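You operate a simulated robot arm through the tools that you are given. There is no shell and no other tool. Be economical: measure what you need, move in short steps, check, and stop when the job is done.

Carry out the task below with a simulated robot arm. There is one attempt and no reset: what you move stays moved.

TASK
Shut the grey cabinet down, vent it and plug port 1.
Fine: red main handle shut, black pressure knob to 0, vent to zero, selector OFF, then the yellow plug in and latched, in that order.
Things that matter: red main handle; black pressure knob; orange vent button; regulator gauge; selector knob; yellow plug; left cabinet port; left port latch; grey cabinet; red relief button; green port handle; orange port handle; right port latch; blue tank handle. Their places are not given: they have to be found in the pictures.

It is judged by the outcome, as a careful person would: the job done as asked, and still so three seconds after it is handed in. It fails if anything else is knocked over, pushed out of place, dropped, spilled or broken.

THE ROBOT
A 7-joint arm with a two-finger parallel gripper, fixed in place. Base frame: the origin is at the foot of the arm, x ahead of it, y to its left, z up; the work surface is at about z = 0.866. Readings come in m, rad, newtons and seconds.
With the tool pointing down near the work surface it reaches from about 0.24 to 0.68 m from the base axis. Its first joint turns from -1.152 to 1.152 rad. Payload 2.4 kg.
The tool frame sits at the grasp point between the pads (the TCP): z along the fingers, y along the line on which they close. The tips reach 0.03 m beyond it. The gripper opens to 0.094 m. The fingers are 0.028 m wide and 0.01 m thick; the gripper's body (0.05 by 0.096 m) begins 0.055 m behind the TCP.
Orientation is that of the tool frame in the base frame, as [roll, pitch, yaw] about the fixed x, y, z axes, in that order (R = Rz(yaw) Ry(pitch) Rx(roll)). With the fingers straight down and closing along the base's y, the tool's x points along the base's -x, its y along +y and its z along -z.

THE INTERFACE
- The arm moves only by the tool move_arm. Its argument "targets" is a list of rows, each a list of 7 numbers: the opening, from 0 (shut) to 1 (fully open), then the shift along the tool's x, y, z in m, then the turn, a rotation vector about the tool's x, y, z in rad. In form: [[jaw, tx, ty, tz, rx, ry, rz], ...]. A call has 1 to 8 rows; each row shifts and turns the commanded pose from where the row before left it, along the tool's axes as they then stand. Each row takes 0.2 s and may step no farther than 0.05 m and 0.15 rad from the row before; otherwise, or with a gripper value out of range, the whole call is refused. Where a pose cannot be reached the arm comes as near as it can. A force on the tool above 70 N (or 10 N above the force at the start of the call, whichever is more), or a blocked arm, ends the call early, and 0.2 s more pass. Each finger travels about 0.153 m/s and halts on what it meets, pressing with about 44 N; the grip force reading is that of the motor and also rises with nothing between the fingers. The clock runs only during rows and for 0.2 s after the last one: add rows that do not move to give the fingers time. The reply holds the time, the measured pose of the TCP, the force on the tool along the base axes, the opening and the grip force, in the units named above and with some noise.
- Cameras (640 x 400 px; columns grow to the right, rows downward): "scene" is fixed at [0.0369, 0.4717, 1.4417]; the picture's right is [-0.76, -0.65, 0.00], its down [-0.38, 0.45, -0.81] and it looks along [0.53, -0.62, -0.59] (base axes); focal length 336 px, centre (320, 200). "wrist" rides on the gripper at [-0.037, 0, -0.058] in the tool frame; the picture's right is [0.00, -1.00, 0.00], its down [0.97, 0.00, -0.24] and it looks along [0.24, 0.00, 0.97] (tool axes); focal length 218 px, centre (320, 200).
- camera(camera): a new picture of that camera. The clock stands still meanwhile.
- point_at(camera, pixels): there is no depth. For up to 12 entries [column, row, z] of the newest picture of that camera ("zoom" is the newest enlarged one), the place [x, y] in the base frame at which the ray of that pixel passes the height z, good to about 0.003 m. The clock stands still meanwhile.
- inspect(camera, box): a new picture of the part [left, top, right, bottom] of that camera's present view, enlarged. The clock stands still meanwhile.
- hand_in(): hands the job in; it is judged then, once.

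Work in short steps. Measure before you move; look again where a grasp or a placing could have gone wrong, and mend it. You have 80 turns and 38 pictures in all, those below and enlarged ones among them. Open the gripper and draw the arm clear of the work before you hand the job in, unless the task says otherwise; then end with one line.

The tools are called after "Emit:" by a JSON object that holds its "op" and its "data". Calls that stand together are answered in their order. move_arm: Moves the arm, as the interface text tells. Its arguments: {"type":"object","properties":{"targets":{"type":"array","items":{"type":"array","items":{"type":"number"}}}},"required":["targets"]} The other tools are called the same way: camera (camera) takes a picture; point_at (camera, pixels) gives the place at which the rays of pixels pass given heights; inspect (camera, box) takes an enlarged picture of a part of a camera's view; hand_in () hands the job in.

At the start:

```text
time_s: 0.0
tcp_pos: [0.3705, -0.1198, 1.1999]
ee_rot: [3.141, -0.001, 3.142]
wrist_force: [0.0, -0.7, -0.7]
gripper_width: 0.0942
grasp_force: 0.1
```

scene: 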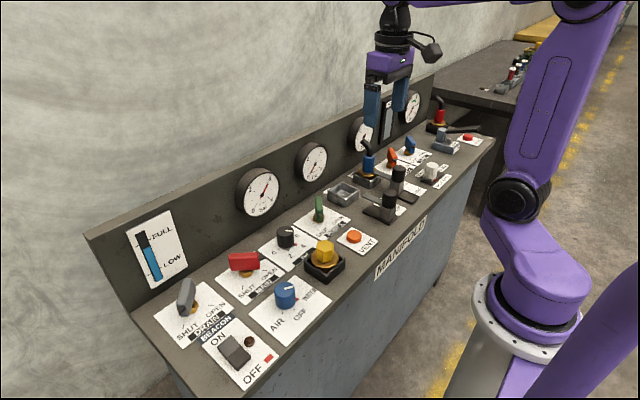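
wrist: 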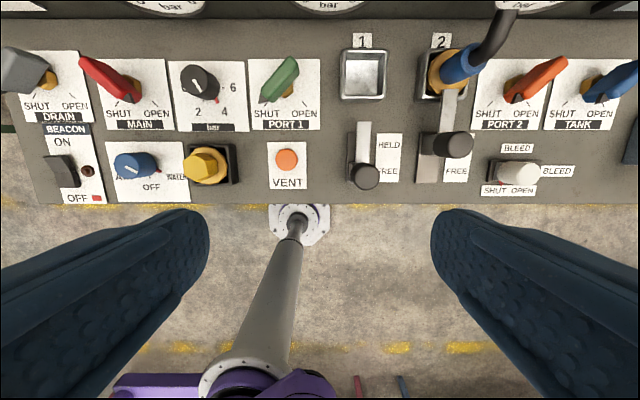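

The wrist view shows the whole panel: red MAIN handle (~110,80), black knob (~200,85), VENT (287,160), selector (135,165), yellow plug in a parking socket (205,165), port 1 (362,72), latch (365,160). I'll enlarge both halves.

Emit:
{"op": "inspect", "data": {"camera": "wrist", "box": [0, 0, 320, 200]}}

Emit:
{"op": "inspect", "data": {"camera": "wrist", "box": [240, 0, 560, 200]}}

Emit:
{"op": "inspect", "data": {"camera": "scene", "box": [140, 140, 460, 340]}}

```text
2.00 times, centred on (160, 100) of wrist
```

zoom: 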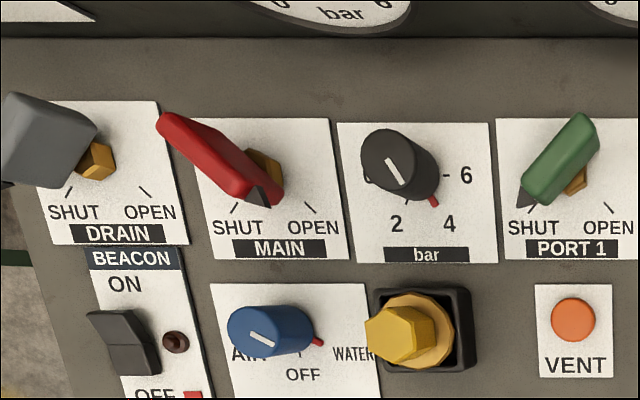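

```text
2.00 times, centred on (400, 100) of wrist
```

zoom: 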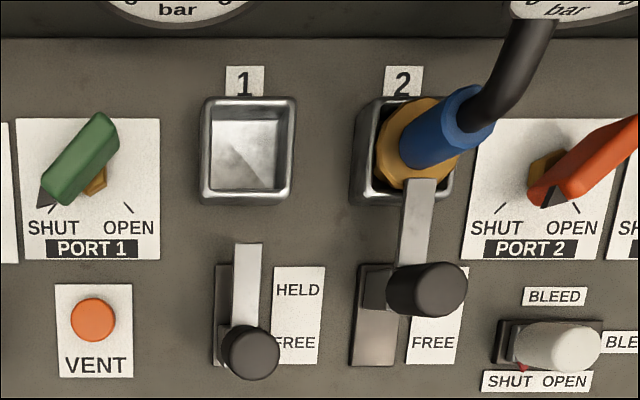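

```text
2.00 times, centred on (300, 240) of scene
```

zoom: 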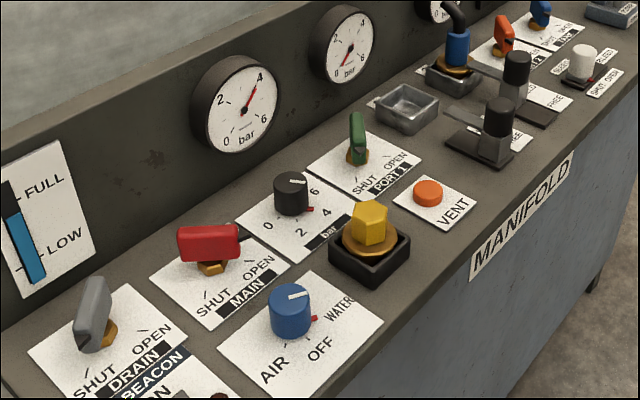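

The red pointer on the MAIN handle points to OPEN; I triangulate heights and positions using both views.

Emit:
{"op": "point_at", "data": {"camera": "wrist", "pixels": [[133, 82, 0.866], [108, 78, 0.906], [108, 78, 0.926], [200, 80, 0.896], [200, 80, 0.906], [132, 166, 0.896], [203, 165, 0.916], [287, 160, 0.876], [362, 75, 0.886], [366, 176, 0.916], [138, 115, 0.866], [151, 184, 0.866]]}}

Emit:
{"op": "point_at", "data": {"camera": "scene", "pixels": [[246, 275, 0.866], [243, 257, 0.906], [243, 257, 0.926], [286, 230, 0.896], [286, 230, 0.906], [287, 287, 0.896], [325, 244, 0.916], [354, 236, 0.876], [343, 194, 0.886], [389, 193, 0.916], [260, 293, 0.866], [302, 314, 0.866]]}}

```text
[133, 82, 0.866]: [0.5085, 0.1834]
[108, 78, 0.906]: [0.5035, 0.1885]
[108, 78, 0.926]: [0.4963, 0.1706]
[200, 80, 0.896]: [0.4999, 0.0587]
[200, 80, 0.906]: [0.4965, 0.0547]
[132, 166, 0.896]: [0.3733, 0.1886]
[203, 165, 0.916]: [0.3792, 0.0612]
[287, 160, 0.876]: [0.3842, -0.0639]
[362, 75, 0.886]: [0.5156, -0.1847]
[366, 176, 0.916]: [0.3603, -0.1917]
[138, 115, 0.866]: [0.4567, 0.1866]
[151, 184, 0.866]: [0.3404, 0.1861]
```

```text
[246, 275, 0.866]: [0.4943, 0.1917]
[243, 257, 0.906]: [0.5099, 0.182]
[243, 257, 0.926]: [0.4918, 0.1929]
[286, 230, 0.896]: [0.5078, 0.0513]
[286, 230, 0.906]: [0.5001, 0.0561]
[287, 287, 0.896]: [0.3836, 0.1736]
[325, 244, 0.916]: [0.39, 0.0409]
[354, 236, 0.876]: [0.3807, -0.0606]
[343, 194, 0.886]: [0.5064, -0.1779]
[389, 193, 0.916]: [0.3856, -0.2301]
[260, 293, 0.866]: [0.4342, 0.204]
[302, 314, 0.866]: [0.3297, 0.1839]
```

Red handle about (0.503,0.186), top near 0.91; black knob (0.498,0.055). I move above the red handle to about z=1.08 and look again.

Emit:
{"op": "move_arm", "data": {"targets": [[1, -0.0163, 0.0382, 0.015, 0, 0, 0], [1, -0.0163, 0.0382, 0.015, 0, 0, 0], [1, -0.0163, 0.0382, 0.015, 0, 0, 0], [1, -0.0163, 0.0382, 0.015, 0, 0, 0], [1, -0.0163, 0.0382, 0.015, 0, 0, 0], [1, -0.0163, 0.0382, 0.015, 0, 0, 0], [1, -0.0163, 0.0382, 0.015, 0, 0, 0], [1, -0.0163, 0.0382, 0.015, 0, 0, 0]]}}

Emit:
{"op": "camera", "data": {"camera": "wrist"}}

```text
time_s: 1.8
tcp_pos: [0.502, 0.1874, 1.0796]
ee_rot: [-3.141, -0.002, -3.141]
wrist_force: [-0.2, 0.3, -0.4]
gripper_width: 0.094
grasp_force: 0.1
```

```text
32 pictures are left
```

wrist: 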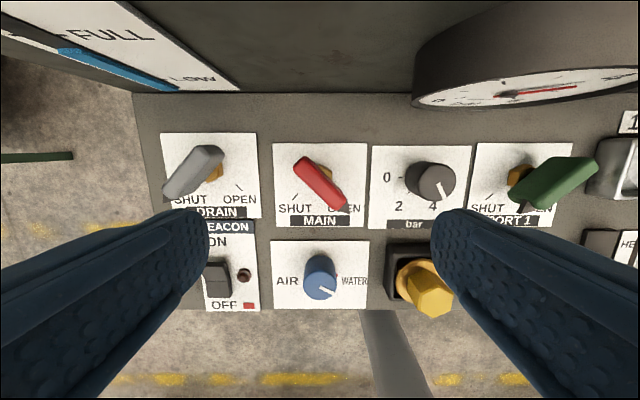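

Red handle spans (300,162)–(343,206) in the wrist view, pointing to OPEN. I measure its centre and the ends.

Emit:
{"op": "point_at", "data": {"camera": "wrist", "pixels": [[321, 184, 0.906], [300, 161, 0.906], [343, 207, 0.906], [323, 172, 0.88], [437, 180, 0.9], [447, 197, 0.868], [425, 187, 0.866], [320, 275, 0.9], [335, 290, 0.87], [320, 284, 0.866], [408, 275, 0.866], [430, 290, 0.93]]}}

Emit:
{"op": "inspect", "data": {"camera": "wrist", "box": [260, 130, 480, 320]}}

```text
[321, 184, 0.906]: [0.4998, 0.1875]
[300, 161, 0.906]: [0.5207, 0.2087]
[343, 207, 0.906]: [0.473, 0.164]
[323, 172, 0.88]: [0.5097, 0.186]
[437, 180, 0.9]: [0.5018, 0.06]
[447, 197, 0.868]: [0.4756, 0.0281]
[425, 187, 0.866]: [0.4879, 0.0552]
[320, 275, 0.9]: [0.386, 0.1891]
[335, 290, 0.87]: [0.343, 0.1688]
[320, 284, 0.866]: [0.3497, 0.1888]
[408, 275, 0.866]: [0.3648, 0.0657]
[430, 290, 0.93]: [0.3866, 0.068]
```

```text
2.11 times, centred on (370, 225) of wrist
```

zoom: 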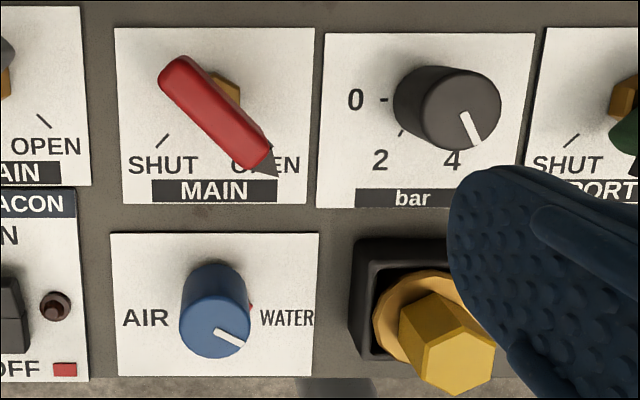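

The handle centre (0.500,0.187) is under the TCP. I turn the tool -45° about its z to close across the bar, narrow the jaws and descend.

Emit:
{"op": "move_arm", "data": {"targets": [[0.55, 0, 0, 0.02, 0, 0, -0.131], [0.55, 0, 0, 0.02, 0, 0, -0.131], [0.55, 0, 0, 0.02, 0, 0, -0.131], [0.55, 0, 0, 0.02, 0, 0, -0.131], [0.55, 0, 0, 0.02, 0, 0, -0.131], [0.55, 0, 0, 0.02, 0, 0, -0.131], [0.55, 0, 0, 0, 0, 0, 0]]}}

Emit:
{"op": "camera", "data": {"camera": "wrist"}}

```text
time_s: 3.4
tcp_pos: [0.5007, 0.1844, 0.9587]
ee_rot: [-3.141, 0.0, -2.352]
wrist_force: [-0.4, -0.1, -0.4]
gripper_width: 0.0514
grasp_force: 0.1
```

```text
30 pictures are left
```

wrist: 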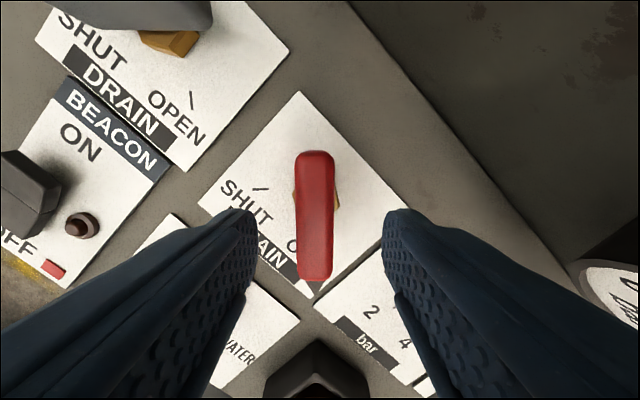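

The bar lies along the picture's vertical between the fingers. I descend 0.05 and close.

Emit:
{"op": "move_arm", "data": {"targets": [[0.55, 0, 0, 0.025, 0, 0, 0], [0.55, 0, 0, 0.025, 0, 0, 0], [0.1, 0, 0, 0, 0, 0, 0], [0.1, 0, 0, 0, 0, 0, 0]]}}

```text
time_s: 4.4
tcp_pos: [0.4979, 0.185, 0.9084]
ee_rot: [3.14, -0.003, -2.351]
wrist_force: [-17.3, 10.4, 8.4]
gripper_width: 0.0234
grasp_force: 45.2
```

Gripped (0.0234 m). I turn about tool +z (clockwise from above), about 64° first.

Emit:
{"op": "move_arm", "data": {"targets": [[0.1, 0, 0, 0, 0, 0, 0.14], [0.1, 0, 0, 0, 0, 0, 0.14], [0.1, 0, 0, 0, 0, 0, 0.14], [0.1, 0, 0, 0, 0, 0, 0.14], [0.1, 0, 0, 0, 0, 0, 0.14], [0.1, 0, 0, 0, 0, 0, 0.14], [0.1, 0, 0, 0, 0, 0, 0.14], [0.1, 0, 0, 0, 0, 0, 0.14]]}}

```text
time_s: 6.2
tcp_pos: [0.4965, 0.1889, 0.9083]
ee_rot: [-3.14, -0.002, 2.813]
wrist_force: [-29.6, 21.4, 9.8]
gripper_width: 0.0234
grasp_force: 44.9
```

Turned 64°, smooth. Continue another 26° plus a slight margin.

Emit:
{"op": "move_arm", "data": {"targets": [[0.1, 0, 0, 0, 0, 0, 0.14], [0.1, 0, 0, 0, 0, 0, 0.14], [0.1, 0, 0, 0, 0, 0, 0.14], [0.1, 0, 0, 0, 0, 0, 0.06]]}}

```text
time_s: 7.2
tcp_pos: [0.4983, 0.1886, 0.9085]
ee_rot: [3.139, 0.002, 2.337]
wrist_force: [-19.2, 20.8, 5.1]
gripper_width: 0.0234
grasp_force: 44.9
```

Turned about 91°. I open, rise and check.

Emit:
{"op": "move_arm", "data": {"targets": [[0.55, 0, 0, 0, 0, 0, 0], [0.55, 0, 0, 0, 0, 0, 0], [0.55, 0, 0, -0.04, 0, 0, 0], [0.55, 0, 0, -0.04, 0, 0, 0], [0.55, 0, 0, -0.04, 0, 0, 0]]}}

Emit:
{"op": "inspect", "data": {"camera": "wrist", "box": [200, 60, 440, 300]}}

```text
time_s: 8.4
tcp_pos: [0.4973, 0.1823, 1.0313]
ee_rot: [-3.14, 0.0, 2.327]
wrist_force: [0.5, -0.4, -0.5]
gripper_width: 0.0517
grasp_force: 0.0
```

```text
1.67 times, centred on (320, 180) of wrist
```

zoom: 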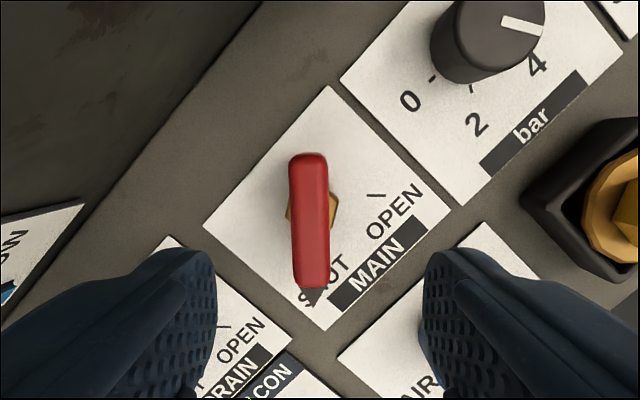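

MAIN is at SHUT. Next I move over the black knob (0.501,0.057) and turn the tool back so there is range for the 120° clockwise turn.

Emit:
{"op": "move_arm", "data": {"targets": [[0.62, -0.0312, -0.0277, 0, 0, 0, 0], [0.62, -0.0312, -0.0277, 0, 0, 0, 0], [0.62, -0.0312, -0.0277, 0, 0, 0, 0], [0.62, 0, 0, 0, 0, 0, -0.145], [0.62, 0, 0, 0, 0, 0, -0.145], [0.62, 0, 0, 0, 0, 0, -0.145], [0.62, 0, 0, 0, 0, 0, -0.145], [0.62, 0, 0, 0, 0, 0, -0.145]]}}

Emit:
{"op": "camera", "data": {"camera": "wrist"}}

```text
time_s: 10.2
tcp_pos: [0.502, 0.0606, 1.0301]
ee_rot: [3.142, 0.001, 3.054]
wrist_force: [0.2, -0.3, 1.4]
gripper_width: 0.0581
grasp_force: 0.0
```

```text
28 pictures are left
```

wrist: 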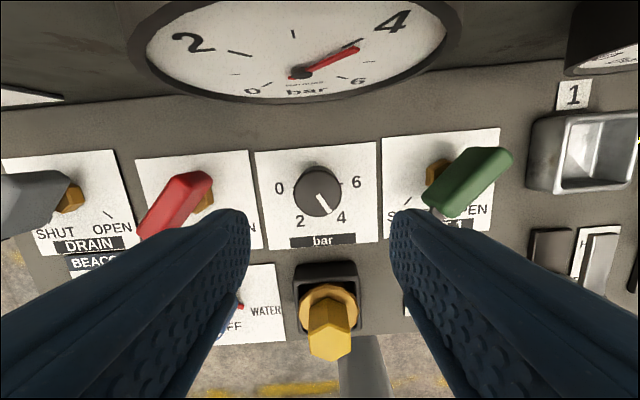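

Knob centre at (316,191), pointer near 4. I measure it.

Emit:
{"op": "point_at", "data": {"camera": "wrist", "pixels": [[317, 191, 0.905], [294, 191, 0.905], [339, 191, 0.905], [316, 168, 0.905], [318, 213, 0.905], [279, 188, 0.866], [356, 182, 0.866]]}}

Emit:
{"op": "move_arm", "data": {"targets": [[0.62, 0, 0, 0, 0, 0, -0.14], [0.62, 0, 0, 0, 0, 0, -0.14], [0.62, 0, 0, 0, 0, 0, -0.14], [0.62, 0, 0, 0, 0, 0, -0.14], [0.62, 0, 0, 0, 0, 0, -0.14], [0.62, 0, 0, 0, 0, 0, -0.14], [0.62, 0, 0, 0, 0, 0, -0.14], [0.62, 0, 0, 0, 0, 0, -0.14]]}}

```text
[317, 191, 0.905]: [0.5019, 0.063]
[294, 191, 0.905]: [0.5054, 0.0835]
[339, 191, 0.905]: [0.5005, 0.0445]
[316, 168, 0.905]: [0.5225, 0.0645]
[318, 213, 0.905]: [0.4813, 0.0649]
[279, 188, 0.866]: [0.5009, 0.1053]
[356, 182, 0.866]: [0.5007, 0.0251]
```

```text
time_s: 12.0
tcp_pos: [0.5049, 0.0595, 1.0285]
ee_rot: [3.141, 0.0, -2.106]
wrist_force: [-0.1, 0.2, 0.4]
gripper_width: 0.0583
grasp_force: 0.1
```

Knob centre is (0.502,0.0645). I shift slightly, descend to z≈0.907 and grip.

Emit:
{"op": "move_arm", "data": {"targets": [[0.62, -0.003, 0.003, 0.04, 0, 0, 0], [0.62, 0, 0, 0.04, 0, 0, 0], [0.62, 0, 0, 0.041, 0, 0, 0], [0.62, 0, 0, 0, 0, 0, 0], [0.25, 0, 0, 0, 0, 0, 0], [0.25, 0, 0, 0, 0, 0, 0]]}}

```text
time_s: 13.4
tcp_pos: [0.5019, 0.0647, 0.9038]
ee_rot: [3.138, -0.004, -2.108]
wrist_force: [-16.4, 6.4, -1.4]
gripper_width: 0.0418
grasp_force: 45.1
```

Gripped the knob (0.042 m). Turn clockwise about tool +z, 1.12 rad first.

Emit:
{"op": "move_arm", "data": {"targets": [[0.25, 0, 0, 0, 0, 0, 0.14], [0.25, 0, 0, 0, 0, 0, 0.14], [0.25, 0, 0, 0, 0, 0, 0.14], [0.25, 0, 0, 0, 0, 0, 0.14], [0.25, 0, 0, 0, 0, 0, 0.14], [0.25, 0, 0, 0, 0, 0, 0.14], [0.25, 0, 0, 0, 0, 0, 0.14], [0.25, 0, 0, 0, 0, 0, 0.14]]}}

Emit:
{"op": "move_arm", "data": {"targets": [[0.25, 0, 0, 0, 0, 0, 0.14], [0.25, 0, 0, 0, 0, 0, 0.14], [0.25, 0, 0, 0, 0, 0, 0.14], [0.25, 0, 0, 0, 0, 0, 0.14], [0.25, 0, 0, 0, 0, 0, 0.14], [0.25, 0, 0, 0, 0, 0, 0.14], [0.25, 0, 0, 0, 0, 0, 0.1]]}}

Emit:
{"op": "inspect", "data": {"camera": "scene", "box": [200, 140, 400, 290]}}

```text
time_s: 15.2
tcp_pos: [0.5012, 0.0611, 0.9064]
ee_rot: [-3.141, -0.005, 3.047]
wrist_force: [-4.1, -9.6, -37.8]
gripper_width: 0.0422
grasp_force: 45.1
```

```text
time_s: 16.8
tcp_pos: [0.5012, 0.0615, 0.9065]
ee_rot: [-3.136, -0.005, 2.108]
wrist_force: [-14.0, -24.3, -24.1]
gripper_width: 0.0418
grasp_force: 45.2
```

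```text
2.67 times, centred on (300, 215) of scene
```

zoom: 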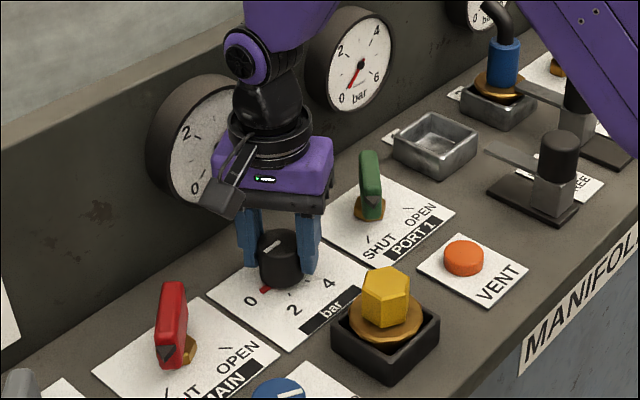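

Turned 119°; pointer appears close to 0. I release, rise and check from above.

Emit:
{"op": "move_arm", "data": {"targets": [[0.62, 0, 0, 0, 0, 0, 0], [0.62, 0, 0, 0, 0, 0, 0], [0.62, 0, 0, -0.04, 0, 0, 0], [0.62, 0, 0, -0.04, 0, 0, 0], [0.62, 0, 0, -0.04, 0, 0, 0]]}}

Emit:
{"op": "inspect", "data": {"camera": "wrist", "box": [200, 60, 440, 300]}}

```text
time_s: 18.0
tcp_pos: [0.4988, 0.063, 1.0282]
ee_rot: [3.141, 0.0, 2.113]
wrist_force: [0.9, 0.3, -0.1]
gripper_width: 0.0581
grasp_force: 0.0
```

```text
1.67 times, centred on (320, 180) of wrist
```

zoom: 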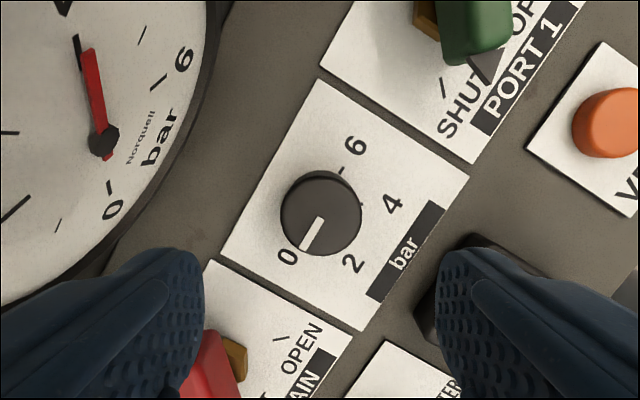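

The pointer is near 0; I enlarge more to judge the residual error.

Emit:
{"op": "inspect", "data": {"camera": "wrist", "box": [280, 135, 380, 235]}}

```text
4.00 times, centred on (330, 185) of wrist
```

zoom: 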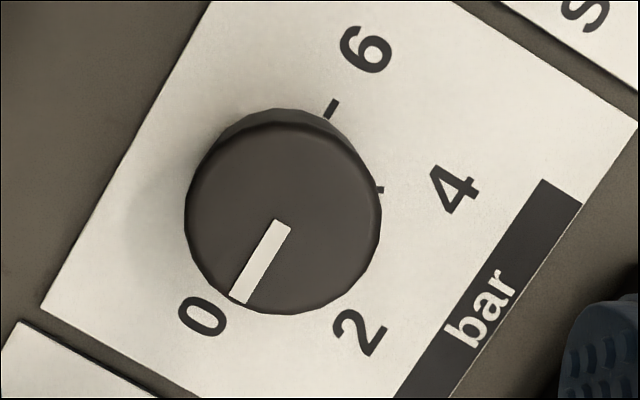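

The knob pointer is within ~1° of 0. I close the jaws, turn back to straight, and go over the vent button (0.382,-0.062).

Emit:
{"op": "move_arm", "data": {"targets": [[0, 0, 0, 0, 0, 0, -0.147], [0, 0, 0, 0, 0, 0, -0.147], [0, 0, 0, 0, 0, 0, -0.147], [0, 0, 0, 0, 0, 0, -0.147], [0, 0, 0, 0, 0, 0, -0.147], [0, 0, 0, 0, 0, 0, -0.147], [0, 0, 0, 0, 0, 0, -0.147]]}}

Emit:
{"op": "move_arm", "data": {"targets": [[0, 0.0294, -0.0314, 0, 0, 0, 0], [0, 0.0294, -0.0314, 0, 0, 0, 0], [0, 0.0294, -0.0314, 0, 0, 0, 0], [0, 0.0294, -0.0314, 0, 0, 0, 0], [0, 0, 0, 0, 0, 0, 0]]}}

Emit:
{"op": "camera", "data": {"camera": "wrist"}}

```text
time_s: 19.6
tcp_pos: [0.5032, 0.0637, 1.0282]
ee_rot: [-3.141, 0.001, -3.138]
wrist_force: [-0.2, 0.1, 0.0]
gripper_width: 0.0
grasp_force: 33.1
```

```text
time_s: 20.8
tcp_pos: [0.3872, -0.0619, 1.0274]
ee_rot: [3.14, 0.001, -3.139]
wrist_force: [1.1, -0.4, 0.1]
gripper_width: 0.0
grasp_force: 33.2
```

```text
24 pictures are left
```

wrist: 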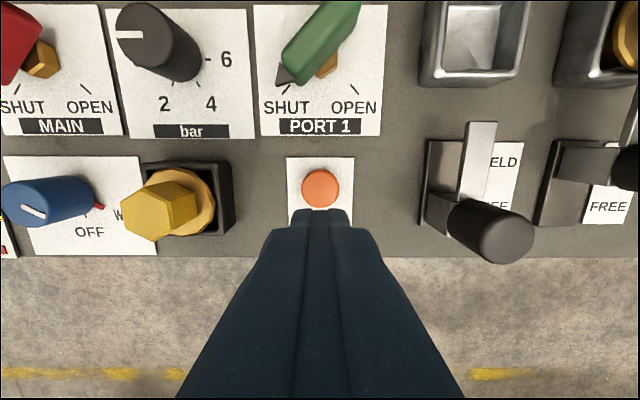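

The button is at (320,188), i.e. about (0.384,-0.062), right under the tips. I descend and press lightly in small steps.

Emit:
{"op": "move_arm", "data": {"targets": [[0, 0.003, 0, 0.04, 0, 0, 0], [0, 0, 0, 0.04, 0, 0, 0], [0, 0, 0, 0.03, 0, 0, 0], [0, 0, 0, 0.006, 0, 0, 0], [0, 0, 0, 0.004, 0, 0, 0]]}}

```text
time_s: 22.0
tcp_pos: [0.3835, -0.0633, 0.9083]
ee_rot: [3.141, 0.001, 3.141]
wrist_force: [0.3, 0.6, -0.2]
gripper_width: 0.0
grasp_force: 32.7
```

No contact yet at z=0.908; I go on pressing in small steps.

Emit:
{"op": "move_arm", "data": {"targets": [[0, 0, 0, 0.003, 0, 0, 0], [0, 0, 0, 0.003, 0, 0, 0], [0, 0, 0, 0.003, 0, 0, 0], [0, 0, 0, 0, 0, 0, 0]]}}

Emit:
{"op": "inspect", "data": {"camera": "scene", "box": [210, 140, 410, 290]}}

```text
time_s: 23.0
tcp_pos: [0.3836, -0.0617, 0.9013]
ee_rot: [3.142, 0.002, -3.14]
wrist_force: [-0.5, -2.0, 9.4]
gripper_width: 0.0001
grasp_force: 33.3
```

```text
2.67 times, centred on (310, 215) of scene
```

zoom: 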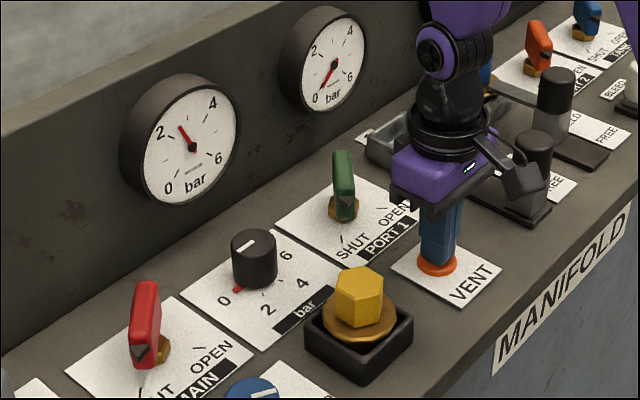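

9 N on the button and the regulator gauge has fallen to ~2.5. I hold it pressed, a hair deeper.

Emit:
{"op": "move_arm", "data": {"targets": [[0, 0, 0, 0.001, 0, 0, 0], [0, 0, 0, 0, 0, 0, 0], [0, 0, 0, 0, 0, 0, 0], [0, 0, 0, 0, 0, 0, 0], [0, 0, 0, 0, 0, 0, 0], [0, 0, 0, 0, 0, 0, 0], [0, 0, 0, 0, 0, 0, 0], [0, 0, 0, 0, 0, 0, 0]]}}

Emit:
{"op": "move_arm", "data": {"targets": [[0, 0, 0, 0, 0, 0, 0], [0, 0, 0, 0, 0, 0, 0], [0, 0, 0, 0, 0, 0, 0], [0, 0, 0, 0, 0, 0, 0], [0, 0, 0, 0, 0, 0, 0], [0, 0, 0, 0, 0, 0, 0], [0, 0, 0, 0, 0, 0, 0], [0, 0, 0, 0, 0, 0, 0]]}}

Emit:
{"op": "inspect", "data": {"camera": "scene", "box": [210, 140, 410, 290]}}

```text
time_s: 24.8
tcp_pos: [0.3821, -0.0629, 0.899]
ee_rot: [3.141, 0.001, -3.141]
wrist_force: [1.5, -7.2, 20.6]
gripper_width: 0.0001
grasp_force: 32.9
```

```text
time_s: 26.6
tcp_pos: [0.3822, -0.0612, 0.8987]
ee_rot: [3.141, 0.001, -3.141]
wrist_force: [4.2, -3.8, 21.2]
gripper_width: 0.0
grasp_force: 33.5
```

```text
2.67 times, centred on (310, 215) of scene
```

zoom: 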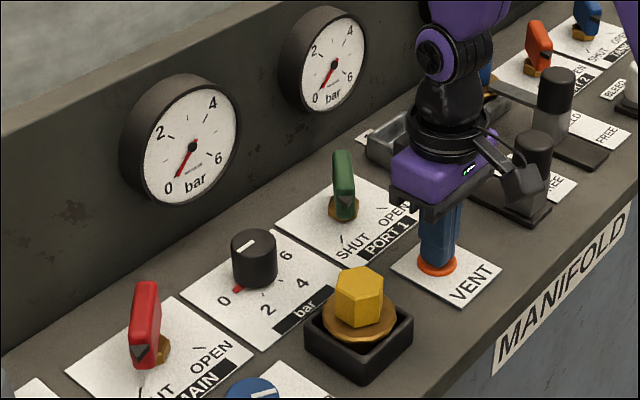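

Gauge reads 0. I hold a little more, then rise and move to the blue selector.

Emit:
{"op": "move_arm", "data": {"targets": [[0, 0, 0, 0, 0, 0, 0], [0, 0, 0, 0, 0, 0, 0], [0, 0, 0, -0.045, 0, 0, 0], [0, 0, 0, -0.045, 0, 0, 0], [0, 0, 0, -0.04, 0, 0, 0], [0.62, 0, 0.049, 0, 0, 0, 0], [0.62, 0, 0.049, 0, 0, 0, 0], [0.62, 0, 0.049, 0, 0, 0, 0]]}}

Emit:
{"op": "move_arm", "data": {"targets": [[0.62, 0, 0.049, 0, 0, 0, 0], [0.62, 0, 0.049, 0, 0, 0, 0], [0.62, 0, 0, 0, 0, 0, 0]]}}

Emit:
{"op": "camera", "data": {"camera": "wrist"}}

```text
time_s: 28.4
tcp_pos: [0.3819, 0.0823, 1.0291]
ee_rot: [3.141, 0.0, 3.14]
wrist_force: [-0.1, 0.4, -0.1]
gripper_width: 0.0583
grasp_force: 0.0
```

```text
time_s: 29.2
tcp_pos: [0.3814, 0.1818, 1.0268]
ee_rot: [3.141, 0.001, -3.141]
wrist_force: [-1.0, -0.3, -1.1]
gripper_width: 0.0582
grasp_force: 0.1
```

```text
21 pictures are left
```

wrist: 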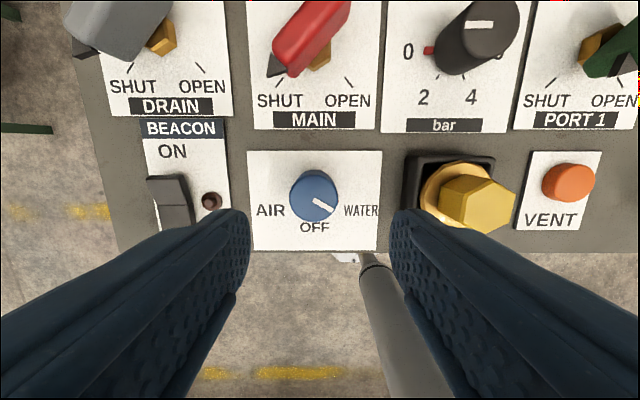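

The selector's white line points ~30° below right (WATER), so it needs +60° clockwise to OFF. I measure the knob centre.

Emit:
{"op": "point_at", "data": {"camera": "wrist", "pixels": [[314, 196, 0.9], [314, 196, 0.905], [290, 196, 0.9], [338, 196, 0.9], [315, 221, 0.9], [314, 170, 0.9], [269, 211, 0.866], [361, 211, 0.866], [315, 227, 0.866]]}}

Emit:
{"op": "inspect", "data": {"camera": "wrist", "box": [240, 140, 390, 250]}}

```text
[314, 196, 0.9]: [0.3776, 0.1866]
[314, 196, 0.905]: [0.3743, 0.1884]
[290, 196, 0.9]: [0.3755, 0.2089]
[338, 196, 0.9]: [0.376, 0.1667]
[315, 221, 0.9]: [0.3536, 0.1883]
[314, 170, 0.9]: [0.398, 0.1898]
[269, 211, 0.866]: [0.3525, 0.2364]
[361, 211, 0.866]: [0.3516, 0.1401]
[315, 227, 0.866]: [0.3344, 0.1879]
```

```text
3.64 times, centred on (315, 195) of wrist
```

zoom: 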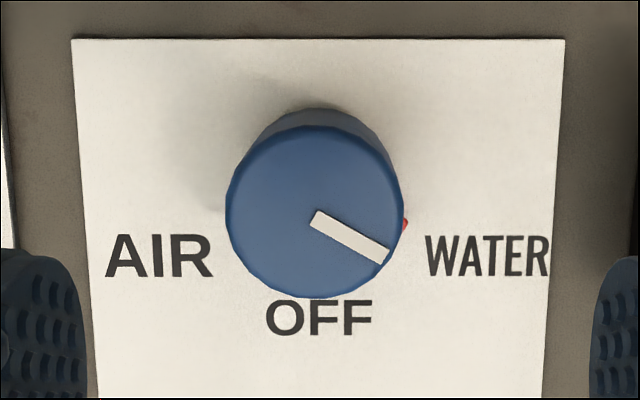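

Centre (0.376,0.188). I shift, pre-turn -0.52, descend and grip.

Emit:
{"op": "move_arm", "data": {"targets": [[0.62, 0.0045, 0.006, 0, 0, 0, 0], [0.62, 0, 0, 0.03, 0, 0, -0.13], [0.62, 0, 0, 0.03, 0, 0, -0.13], [0.62, 0, 0, 0.03, 0, 0, -0.13], [0.62, 0, 0, 0.032, 0, 0, -0.13], [0.62, 0, 0, 0, 0, 0, 0], [0.25, 0, 0, 0, 0, 0, 0], [0.25, 0, 0, 0, 0, 0, 0]]}}

Emit:
{"op": "move_arm", "data": {"targets": [[0.25, 0, 0, 0, 0, 0, 0.131], [0.25, 0, 0, 0, 0, 0, 0.131], [0.25, 0, 0, 0, 0, 0, 0.131], [0.25, 0, 0, 0, 0, 0, 0.131], [0.25, 0, 0, 0, 0, 0, 0.131], [0.25, 0, 0, 0, 0, 0, 0.131], [0.25, 0, 0, 0, 0, 0, 0.131], [0.25, 0, 0, 0, 0, 0, 0.131]]}}

```text
time_s: 31.0
tcp_pos: [0.3788, 0.1896, 0.9054]
ee_rot: [-3.141, -0.001, -2.621]
wrist_force: [0.9, -6.0, -9.2]
gripper_width: 0.0428
grasp_force: 45.2
```

```text
time_s: 32.8
tcp_pos: [0.3773, 0.186, 0.9064]
ee_rot: [-3.137, -0.003, 2.607]
wrist_force: [-0.4, -36.3, -14.4]
gripper_width: 0.0418
grasp_force: 45.0
```

Turned 60°. I release, rise, turn back straight and look.

Emit:
{"op": "move_arm", "data": {"targets": [[0.62, 0, 0, 0, 0, 0, 0], [0.62, 0, 0, 0, 0, 0, 0], [0.62, 0, 0, -0.04, 0, 0, 0], [0.62, 0, 0, -0.04, 0, 0, 0.0], [0.62, 0, 0, -0.04, 0, 0, -0.131], [0.62, 0, 0, 0, 0, 0, -0.131], [0.62, 0, 0, 0, 0, 0, -0.131], [0.62, 0, 0, 0, 0, 0, -0.131]]}}

Emit:
{"op": "camera", "data": {"camera": "wrist"}}

```text
time_s: 34.6
tcp_pos: [0.3782, 0.189, 1.0262]
ee_rot: [3.14, -0.001, -3.141]
wrist_force: [-0.4, -0.6, -0.4]
gripper_width: 0.0582
grasp_force: 0.0
```

```text
19 pictures are left
```

wrist: 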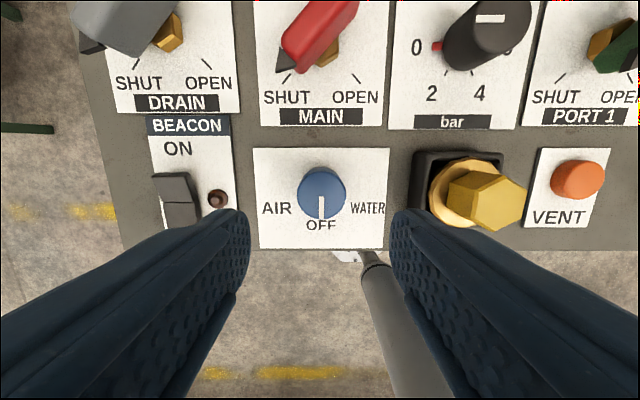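

Selector is at OFF. Next I go above the yellow plug (~(0.385,0.066)) to measure it.

Emit:
{"op": "move_arm", "data": {"targets": [[0.8, 0, -0.041, -0.01, 0, 0, 0], [0.8, 0, -0.041, -0.01, 0, 0, 0], [0.8, 0, -0.041, -0.01, 0, 0, 0], [0.8, 0, 0, 0, 0, 0, 0]]}}

Emit:
{"op": "camera", "data": {"camera": "wrist"}}

```text
time_s: 35.6
tcp_pos: [0.3735, 0.0655, 1.0521]
ee_rot: [3.141, -0.001, 3.14]
wrist_force: [0.4, -0.6, 0.5]
gripper_width: 0.0752
grasp_force: 0.0
```

```text
18 pictures are left
```

wrist: 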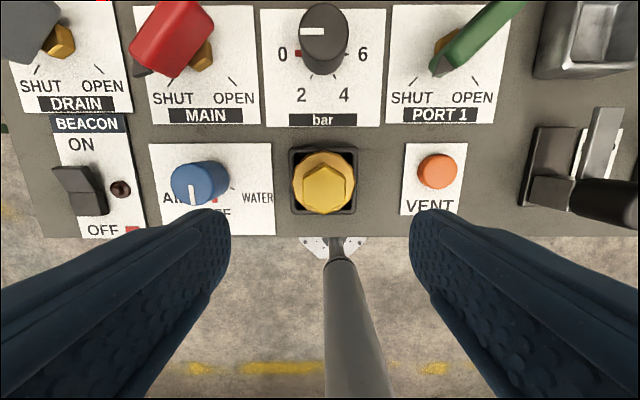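

I enlarge the plug in both views for its height and hex orientation.

Emit:
{"op": "inspect", "data": {"camera": "wrist", "box": [270, 135, 380, 225]}}

Emit:
{"op": "inspect", "data": {"camera": "scene", "box": [280, 150, 440, 300]}}

```text
4.44 times, centred on (325, 180) of wrist
```

zoom: 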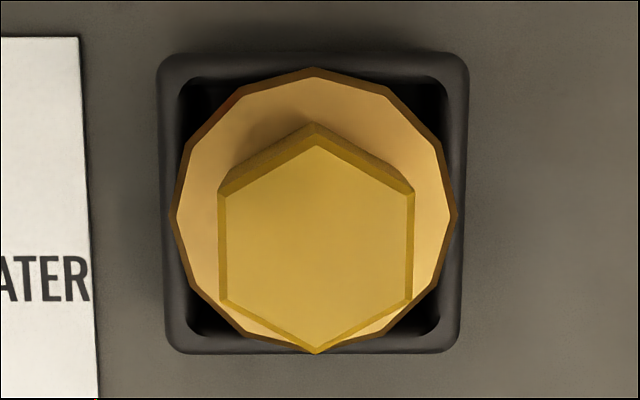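

```text
2.67 times, centred on (360, 225) of scene
```

zoom: 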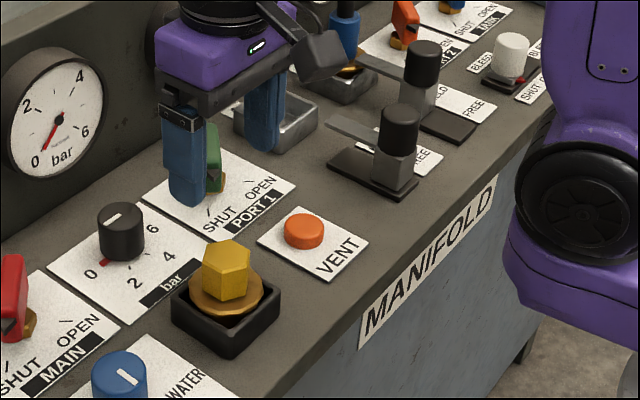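

Hex flats face ±y, so the present yaw is right. I triangulate the hex top and the port.

Emit:
{"op": "point_at", "data": {"camera": "wrist", "pixels": [[324, 191, 0.92], [324, 191, 0.93], [324, 191, 0.94], [324, 191, 0.95], [301.7, 191, 0.94], [346, 191, 0.94], [324, 182, 0.9], [324, 182, 0.91], [324, 181, 0.88]]}}

Emit:
{"op": "point_at", "data": {"camera": "scene", "pixels": [[325.3, 246, 0.92], [325.3, 246, 0.93], [325.3, 246, 0.94], [325.3, 246, 0.95], [324.5, 259, 0.9], [324.5, 259, 0.91], [324.5, 259, 0.89]]}}

```text
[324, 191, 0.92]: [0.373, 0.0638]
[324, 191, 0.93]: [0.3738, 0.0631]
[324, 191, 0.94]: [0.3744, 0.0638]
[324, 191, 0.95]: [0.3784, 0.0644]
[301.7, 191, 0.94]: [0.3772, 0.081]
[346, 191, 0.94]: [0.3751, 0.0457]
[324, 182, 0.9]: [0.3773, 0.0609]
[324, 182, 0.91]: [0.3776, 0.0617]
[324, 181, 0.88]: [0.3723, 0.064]
```

```text
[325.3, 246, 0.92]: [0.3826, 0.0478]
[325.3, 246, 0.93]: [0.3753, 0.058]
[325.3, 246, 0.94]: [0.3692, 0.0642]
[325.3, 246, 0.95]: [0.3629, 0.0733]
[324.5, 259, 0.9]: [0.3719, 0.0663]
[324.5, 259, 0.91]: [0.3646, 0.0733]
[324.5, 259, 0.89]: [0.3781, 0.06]
```

Hex top ≈0.937 at (0.374,0.064), flange top ≈0.897. Before picking I look at port 1 from directly above with the empty gripper.

Emit:
{"op": "move_arm", "data": {"targets": [[0.6, -0.0228, -0.0408, 0, 0, 0, 0], [0.6, -0.0228, -0.0408, 0, 0, 0, 0], [0.6, -0.0228, -0.0408, 0, 0, 0, 0], [0.6, -0.0228, -0.0408, 0, 0, 0, 0], [0.6, -0.0228, -0.0408, 0, 0, 0, 0], [0.6, -0.0228, -0.0408, 0, 0, 0, 0], [0.6, 0, 0, 0, 0, 0, 0]]}}

Emit:
{"op": "camera", "data": {"camera": "wrist"}}

```text
time_s: 37.2
tcp_pos: [0.514, -0.1816, 1.0536]
ee_rot: [3.141, 0.0, 3.138]
wrist_force: [0.8, 0.3, 0.5]
gripper_width: 0.0565
grasp_force: 0.0
```

```text
15 pictures are left
```

wrist: 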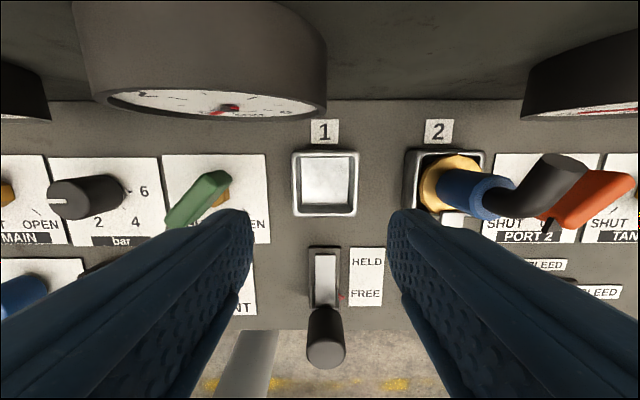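

Port 1's rim spans (291–358, 150–216). I measure port centre, latch and compare with port 2's parts.

Emit:
{"op": "point_at", "data": {"camera": "wrist", "pixels": [[324.5, 183, 0.88], [324.5, 183, 0.89], [291, 150, 0.89], [358, 216, 0.89], [300, 158, 0.89], [350, 209, 0.89], [325, 280, 0.885], [325, 254, 0.885], [326, 355, 0.93], [326, 355, 0.94]]}}

Emit:
{"op": "inspect", "data": {"camera": "wrist", "box": [270, 130, 500, 290]}}

Emit:
{"op": "inspect", "data": {"camera": "scene", "box": [310, 140, 470, 240]}}

```text
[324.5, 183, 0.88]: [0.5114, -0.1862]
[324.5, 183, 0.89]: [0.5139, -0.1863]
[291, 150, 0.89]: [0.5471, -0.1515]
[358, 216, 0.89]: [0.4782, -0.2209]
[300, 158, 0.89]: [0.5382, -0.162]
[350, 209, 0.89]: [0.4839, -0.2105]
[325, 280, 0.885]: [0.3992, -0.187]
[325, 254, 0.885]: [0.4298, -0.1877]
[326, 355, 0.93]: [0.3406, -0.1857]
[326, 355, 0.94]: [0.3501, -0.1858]
```

```text
2.50 times, centred on (385, 210) of wrist
```

zoom: 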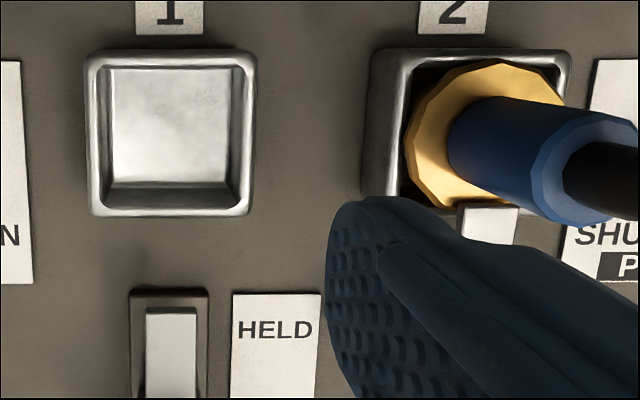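

```text
4.00 times, centred on (390, 190) of scene
```

zoom: 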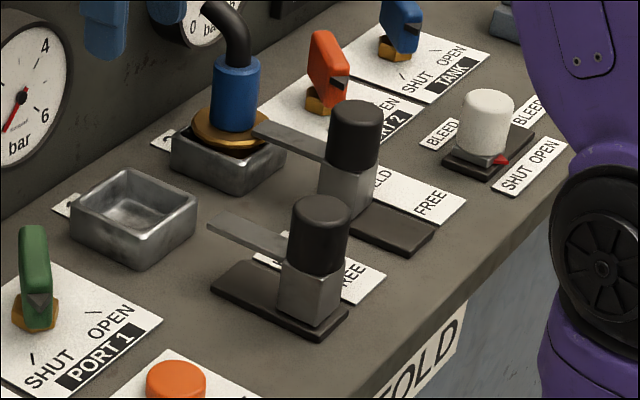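

Port centre ≈(0.5125,-0.1865). I go back over the plug and open.

Emit:
{"op": "move_arm", "data": {"targets": [[0.8, 0.0231, 0.0408, 0, 0, 0, 0], [0.8, 0.0231, 0.0408, 0, 0, 0, 0], [0.8, 0.0231, 0.0408, 0, 0, 0, 0], [0.8, 0.0231, 0.0408, 0, 0, 0, 0], [0.8, 0.0231, 0.0408, 0, 0, 0, 0], [0.8, 0.0231, 0.0408, 0, 0, 0, 0], [0.8, 0, 0, 0.04, 0, 0, 0], [0.8, 0, 0, 0, 0, 0, 0]]}}

Emit:
{"op": "inspect", "data": {"camera": "wrist", "box": [220, 100, 420, 300]}}

```text
time_s: 39.0
tcp_pos: [0.3756, 0.0664, 1.0143]
ee_rot: [-3.141, 0.001, 3.137]
wrist_force: [-0.9, 1.1, -1.0]
gripper_width: 0.0752
grasp_force: 0.1
```

```text
2.00 times, centred on (320, 200) of wrist
```

zoom: 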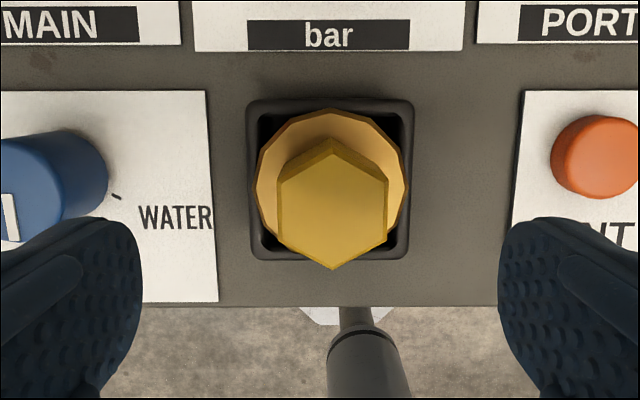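

The hex is 4 mm to the right (tool -y), x is aligned. I correct, descend to z≈0.933 and close.

Emit:
{"op": "move_arm", "data": {"targets": [[0.8, 0.0005, -0.004, 0.03, 0, 0, 0], [0.8, 0, 0, 0.03, 0, 0, 0], [0.8, 0, 0, 0.021, 0, 0, 0], [0.8, 0, 0, 0, 0, 0, 0], [0.2, 0, 0, 0, 0, 0, 0], [0.2, 0, 0, 0, 0, 0, 0], [0.2, 0, 0, 0, 0, 0, 0]]}}

```text
time_s: 40.6
tcp_pos: [0.375, 0.0646, 0.934]
ee_rot: [3.141, 0.001, 3.139]
wrist_force: [-0.5, 0.0, 0.5]
gripper_width: 0.0415
grasp_force: 44.4
```

Gripped at 0.0415 m with little side force. I lift slowly.

Emit:
{"op": "move_arm", "data": {"targets": [[0.2, 0, 0, -0.02, 0, 0, 0], [0.2, 0, 0, -0.03, 0, 0, 0], [0.2, 0, 0, -0.04, 0, 0, 0], [0.2, 0, 0, -0.04, 0, 0, 0], [0.2, 0, 0, 0, 0, 0, 0]]}}

Emit:
{"op": "camera", "data": {"camera": "wrist"}}

Emit:
{"op": "inspect", "data": {"camera": "scene", "box": [270, 110, 430, 270]}}

```text
time_s: 41.8
tcp_pos: [0.3728, 0.0602, 1.0665]
ee_rot: [3.141, 0.0, 3.138]
wrist_force: [0.0, 0.6, -3.2]
gripper_width: 0.0413
grasp_force: 44.6
```

```text
11 pictures are left
```

wrist: 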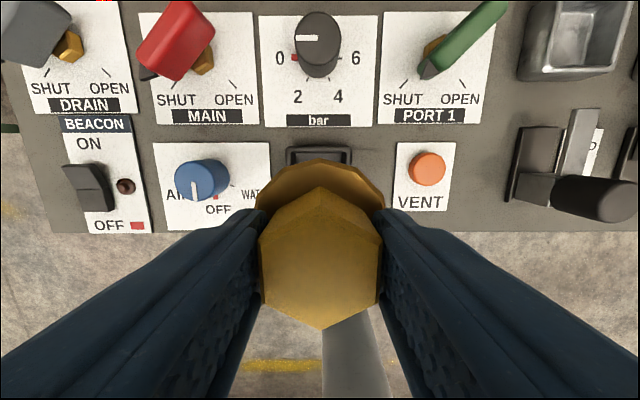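

```text
2.50 times, centred on (350, 190) of scene
```

zoom: 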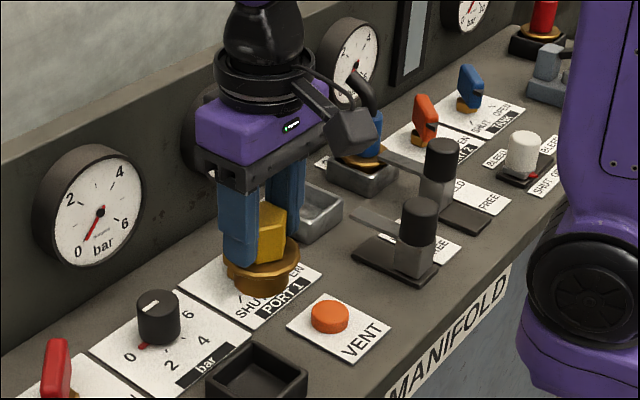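

The plug is held upright and centred; parking block is empty and still in place. I carry it over port 1 (0.511,-0.1865).

Emit:
{"op": "move_arm", "data": {"targets": [[0.2, -0.0228, -0.0413, 0, 0, 0, 0], [0.2, -0.0228, -0.0413, 0, 0, 0, 0], [0.2, -0.0228, -0.0413, 0, 0, 0, 0], [0.2, -0.0228, -0.0413, 0, 0, 0, 0], [0.2, -0.0228, -0.0413, 0, 0, 0, 0], [0.2, -0.0228, -0.0413, 0, 0, 0, 0], [0.2, 0, 0, 0, 0, 0, 0], [0.2, 0, 0, 0, 0, 0, 0]]}}

Emit:
{"op": "move_arm", "data": {"targets": [[0.2, 0, 0, 0.03, 0, 0, 0], [0.2, 0, 0, 0.03, 0, 0, 0], [0.2, 0, 0, 0, 0, 0, 0]]}}

Emit:
{"op": "camera", "data": {"camera": "wrist"}}

Emit:
{"op": "inspect", "data": {"camera": "scene", "box": [290, 110, 430, 230]}}

```text
time_s: 43.6
tcp_pos: [0.511, -0.1873, 1.0681]
ee_rot: [-3.141, 0.0, 3.138]
wrist_force: [-0.1, 0.8, -3.6]
gripper_width: 0.0411
grasp_force: 44.3
```

```text
time_s: 44.4
tcp_pos: [0.5109, -0.1875, 1.0045]
ee_rot: [-3.141, -0.002, 3.137]
wrist_force: [-0.4, -0.1, -3.5]
gripper_width: 0.0414
grasp_force: 44.0
```

```text
9 pictures are left
```

wrist: 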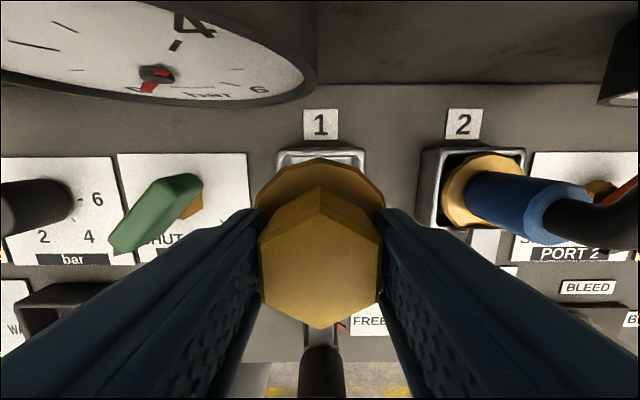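

```text
3.33 times, centred on (360, 170) of scene
```

zoom: 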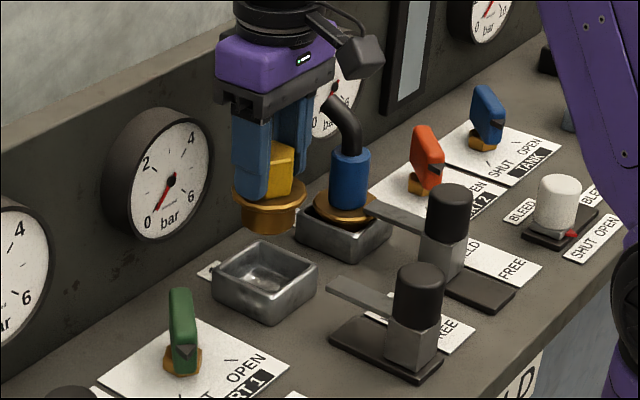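

The plug is centred over port 1 (rim 278–365, plug at 320). I lower gently, watching forces.

Emit:
{"op": "move_arm", "data": {"targets": [[0.2, 0, 0, 0.03, 0, 0, 0], [0.2, 0, 0, 0.02, 0, 0, 0], [0.2, 0, 0, 0.01, 0, 0, 0], [0.2, 0, 0, 0.005, 0, 0, 0], [0.2, 0, 0, 0, 0, 0, 0]]}}

```text
time_s: 45.6
tcp_pos: [0.5104, -0.1867, 0.9396]
ee_rot: [3.14, -0.001, 3.138]
wrist_force: [0.2, -0.6, -3.4]
gripper_width: 0.0414
grasp_force: 44.1
```

Emit:
{"op": "move_arm", "data": {"targets": [[0.2, 0, 0, 0.003, 0, 0, 0], [0.2, 0, 0, 0.003, 0, 0, 0], [0.2, 0, 0, 0.002, 0, 0, 0], [0.2, 0, 0, 0, 0, 0, 0]]}}

Emit:
{"op": "inspect", "data": {"camera": "scene", "box": [290, 110, 430, 230]}}

```text
time_s: 46.6
tcp_pos: [0.5117, -0.187, 0.9333]
ee_rot: [-3.141, 0.006, 3.137]
wrist_force: [-6.6, 0.9, 34.3]
gripper_width: 0.0416
grasp_force: 43.9
```

```text
3.33 times, centred on (360, 170) of scene
```

zoom: 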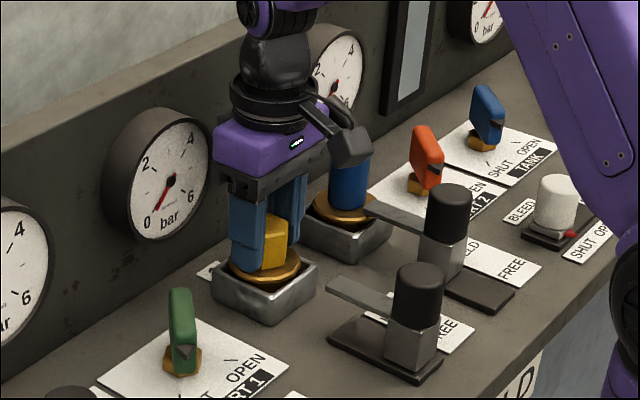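

34 N at z=0.933: seated, flange level like port 2. I release, rise and go above the latch knob.

Emit:
{"op": "move_arm", "data": {"targets": [[0.6, 0, 0, 0, 0, 0, 0], [0.6, 0, 0, 0, 0, 0, 0], [0.6, 0, 0, -0.04, 0, 0, 0], [0.6, 0, 0, -0.045, 0, 0, 0], [0.6, 0, 0, -0.03, 0, 0, 0], [0.7, 0.045, 0, 0, 0, 0, 0], [0.7, 0.045, 0, 0, 0, 0, 0], [0.7, 0.045, 0, 0, 0, 0, 0]]}}

Emit:
{"op": "move_arm", "data": {"targets": [[0.7, 0.018, 0, 0, 0, 0, 0], [0.7, 0, 0, 0, 0, 0, 0]]}}

Emit:
{"op": "camera", "data": {"camera": "wrist"}}

```text
time_s: 48.4
tcp_pos: [0.375, -0.1863, 1.0466]
ee_rot: [-3.141, 0.0, 3.137]
wrist_force: [-0.2, -0.1, 0.5]
gripper_width: 0.0657
grasp_force: 0.1
```

```text
time_s: 49.0
tcp_pos: [0.359, -0.1844, 1.046]
ee_rot: [-3.141, 0.0, 3.138]
wrist_force: [0.6, 0.5, 0.7]
gripper_width: 0.0656
grasp_force: 0.1
```

```text
6 pictures are left
```

wrist: 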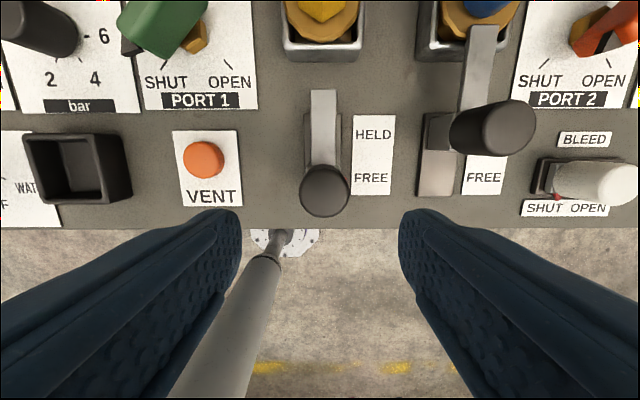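

Latch 1 knob at (325,190), latch 2 (held) at (507,128). I triangulate the knob height and the needed travel.

Emit:
{"op": "point_at", "data": {"camera": "wrist", "pixels": [[325, 190, 0.93], [325, 190, 0.94], [325, 190, 0.95], [507, 128, 0.94], [323, 91, 0.9], [481, 26, 0.9], [323, 91, 0.91], [481, 26, 0.91]]}}

Emit:
{"op": "point_at", "data": {"camera": "scene", "pixels": [[390, 192.5, 0.93], [390, 192.5, 0.94], [390, 192.5, 0.95], [399, 169, 0.94]]}}

```text
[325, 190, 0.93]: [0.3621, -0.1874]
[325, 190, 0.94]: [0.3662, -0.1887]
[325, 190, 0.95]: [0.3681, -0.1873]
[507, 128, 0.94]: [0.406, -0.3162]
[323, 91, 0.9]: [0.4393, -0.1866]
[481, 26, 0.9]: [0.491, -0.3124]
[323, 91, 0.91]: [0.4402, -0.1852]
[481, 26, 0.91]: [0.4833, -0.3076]
```

```text
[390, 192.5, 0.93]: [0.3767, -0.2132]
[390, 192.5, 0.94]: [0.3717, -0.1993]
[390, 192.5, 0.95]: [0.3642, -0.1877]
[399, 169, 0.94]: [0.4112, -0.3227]
```

Knob top ≈0.95 at (0.366,-0.1875), travel ≈0.045 m. I shift, descend to z≈0.946 and grip it.

Emit:
{"op": "move_arm", "data": {"targets": [[0.7, -0.006, -0.003, 0.03, 0, 0, 0], [0.7, 0, 0, 0.04, 0, 0, 0], [0.7, 0, 0, 0.03, 0, 0, 0], [0.7, 0, 0, 0, 0, 0, 0], [0.2, 0, 0, 0, 0, 0, 0], [0.2, 0, 0, 0, 0, 0, 0]]}}

Emit:
{"op": "move_arm", "data": {"targets": [[0.2, -0.008, 0, 0, 0, 0, 0], [0.2, -0.008, 0, 0, 0, 0, 0], [0.2, -0.008, 0, 0, 0, 0, 0], [0.2, -0.008, 0, 0, 0, 0, 0], [0.2, -0.006, 0, 0, 0, 0, 0], [0.2, 0, 0, 0, 0, 0, 0]]}}

```text
time_s: 50.4
tcp_pos: [0.3616, -0.1878, 0.9481]
ee_rot: [3.14, -0.001, 3.141]
wrist_force: [2.5, 22.4, -7.9]
gripper_width: 0.0378
grasp_force: 44.6
```

```text
time_s: 51.8
tcp_pos: [0.4032, -0.1865, 0.9482]
ee_rot: [3.141, 0.002, 3.14]
wrist_force: [1.7, 25.4, 34.7]
gripper_width: 0.0377
grasp_force: 44.9
```

Slid 0.041 m with little x-resistance; I continue in small steps to the stop.

Emit:
{"op": "move_arm", "data": {"targets": [[0.2, -0.003, 0, 0, 0, 0, 0], [0.2, -0.003, 0, 0, 0, 0, 0], [0.2, 0, 0, 0, 0, 0, 0]]}}

Emit:
{"op": "inspect", "data": {"camera": "scene", "box": [310, 120, 450, 230]}}

```text
time_s: 52.6
tcp_pos: [0.407, -0.1865, 0.9479]
ee_rot: [3.14, 0.0, 3.14]
wrist_force: [-4.4, 27.8, 37.8]
gripper_width: 0.0378
grasp_force: 45.0
```

```text
3.64 times, centred on (380, 175) of scene
```

zoom: 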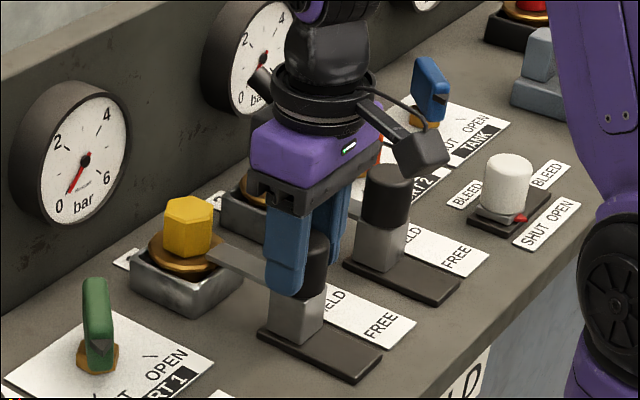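

The tongue now covers the flange as at port 2. I press a few mm more to make sure of the end stop.

Emit:
{"op": "move_arm", "data": {"targets": [[0.2, -0.003, 0, 0, 0, 0, 0], [0.2, -0.003, 0, 0, 0, 0, 0], [0.2, 0, 0, 0, 0, 0, 0]]}}

```text
time_s: 53.4
tcp_pos: [0.4081, -0.187, 0.945]
ee_rot: [3.136, -0.013, 3.138]
wrist_force: [-28.5, 18.0, 11.3]
gripper_width: 0.0382
grasp_force: 44.4
```

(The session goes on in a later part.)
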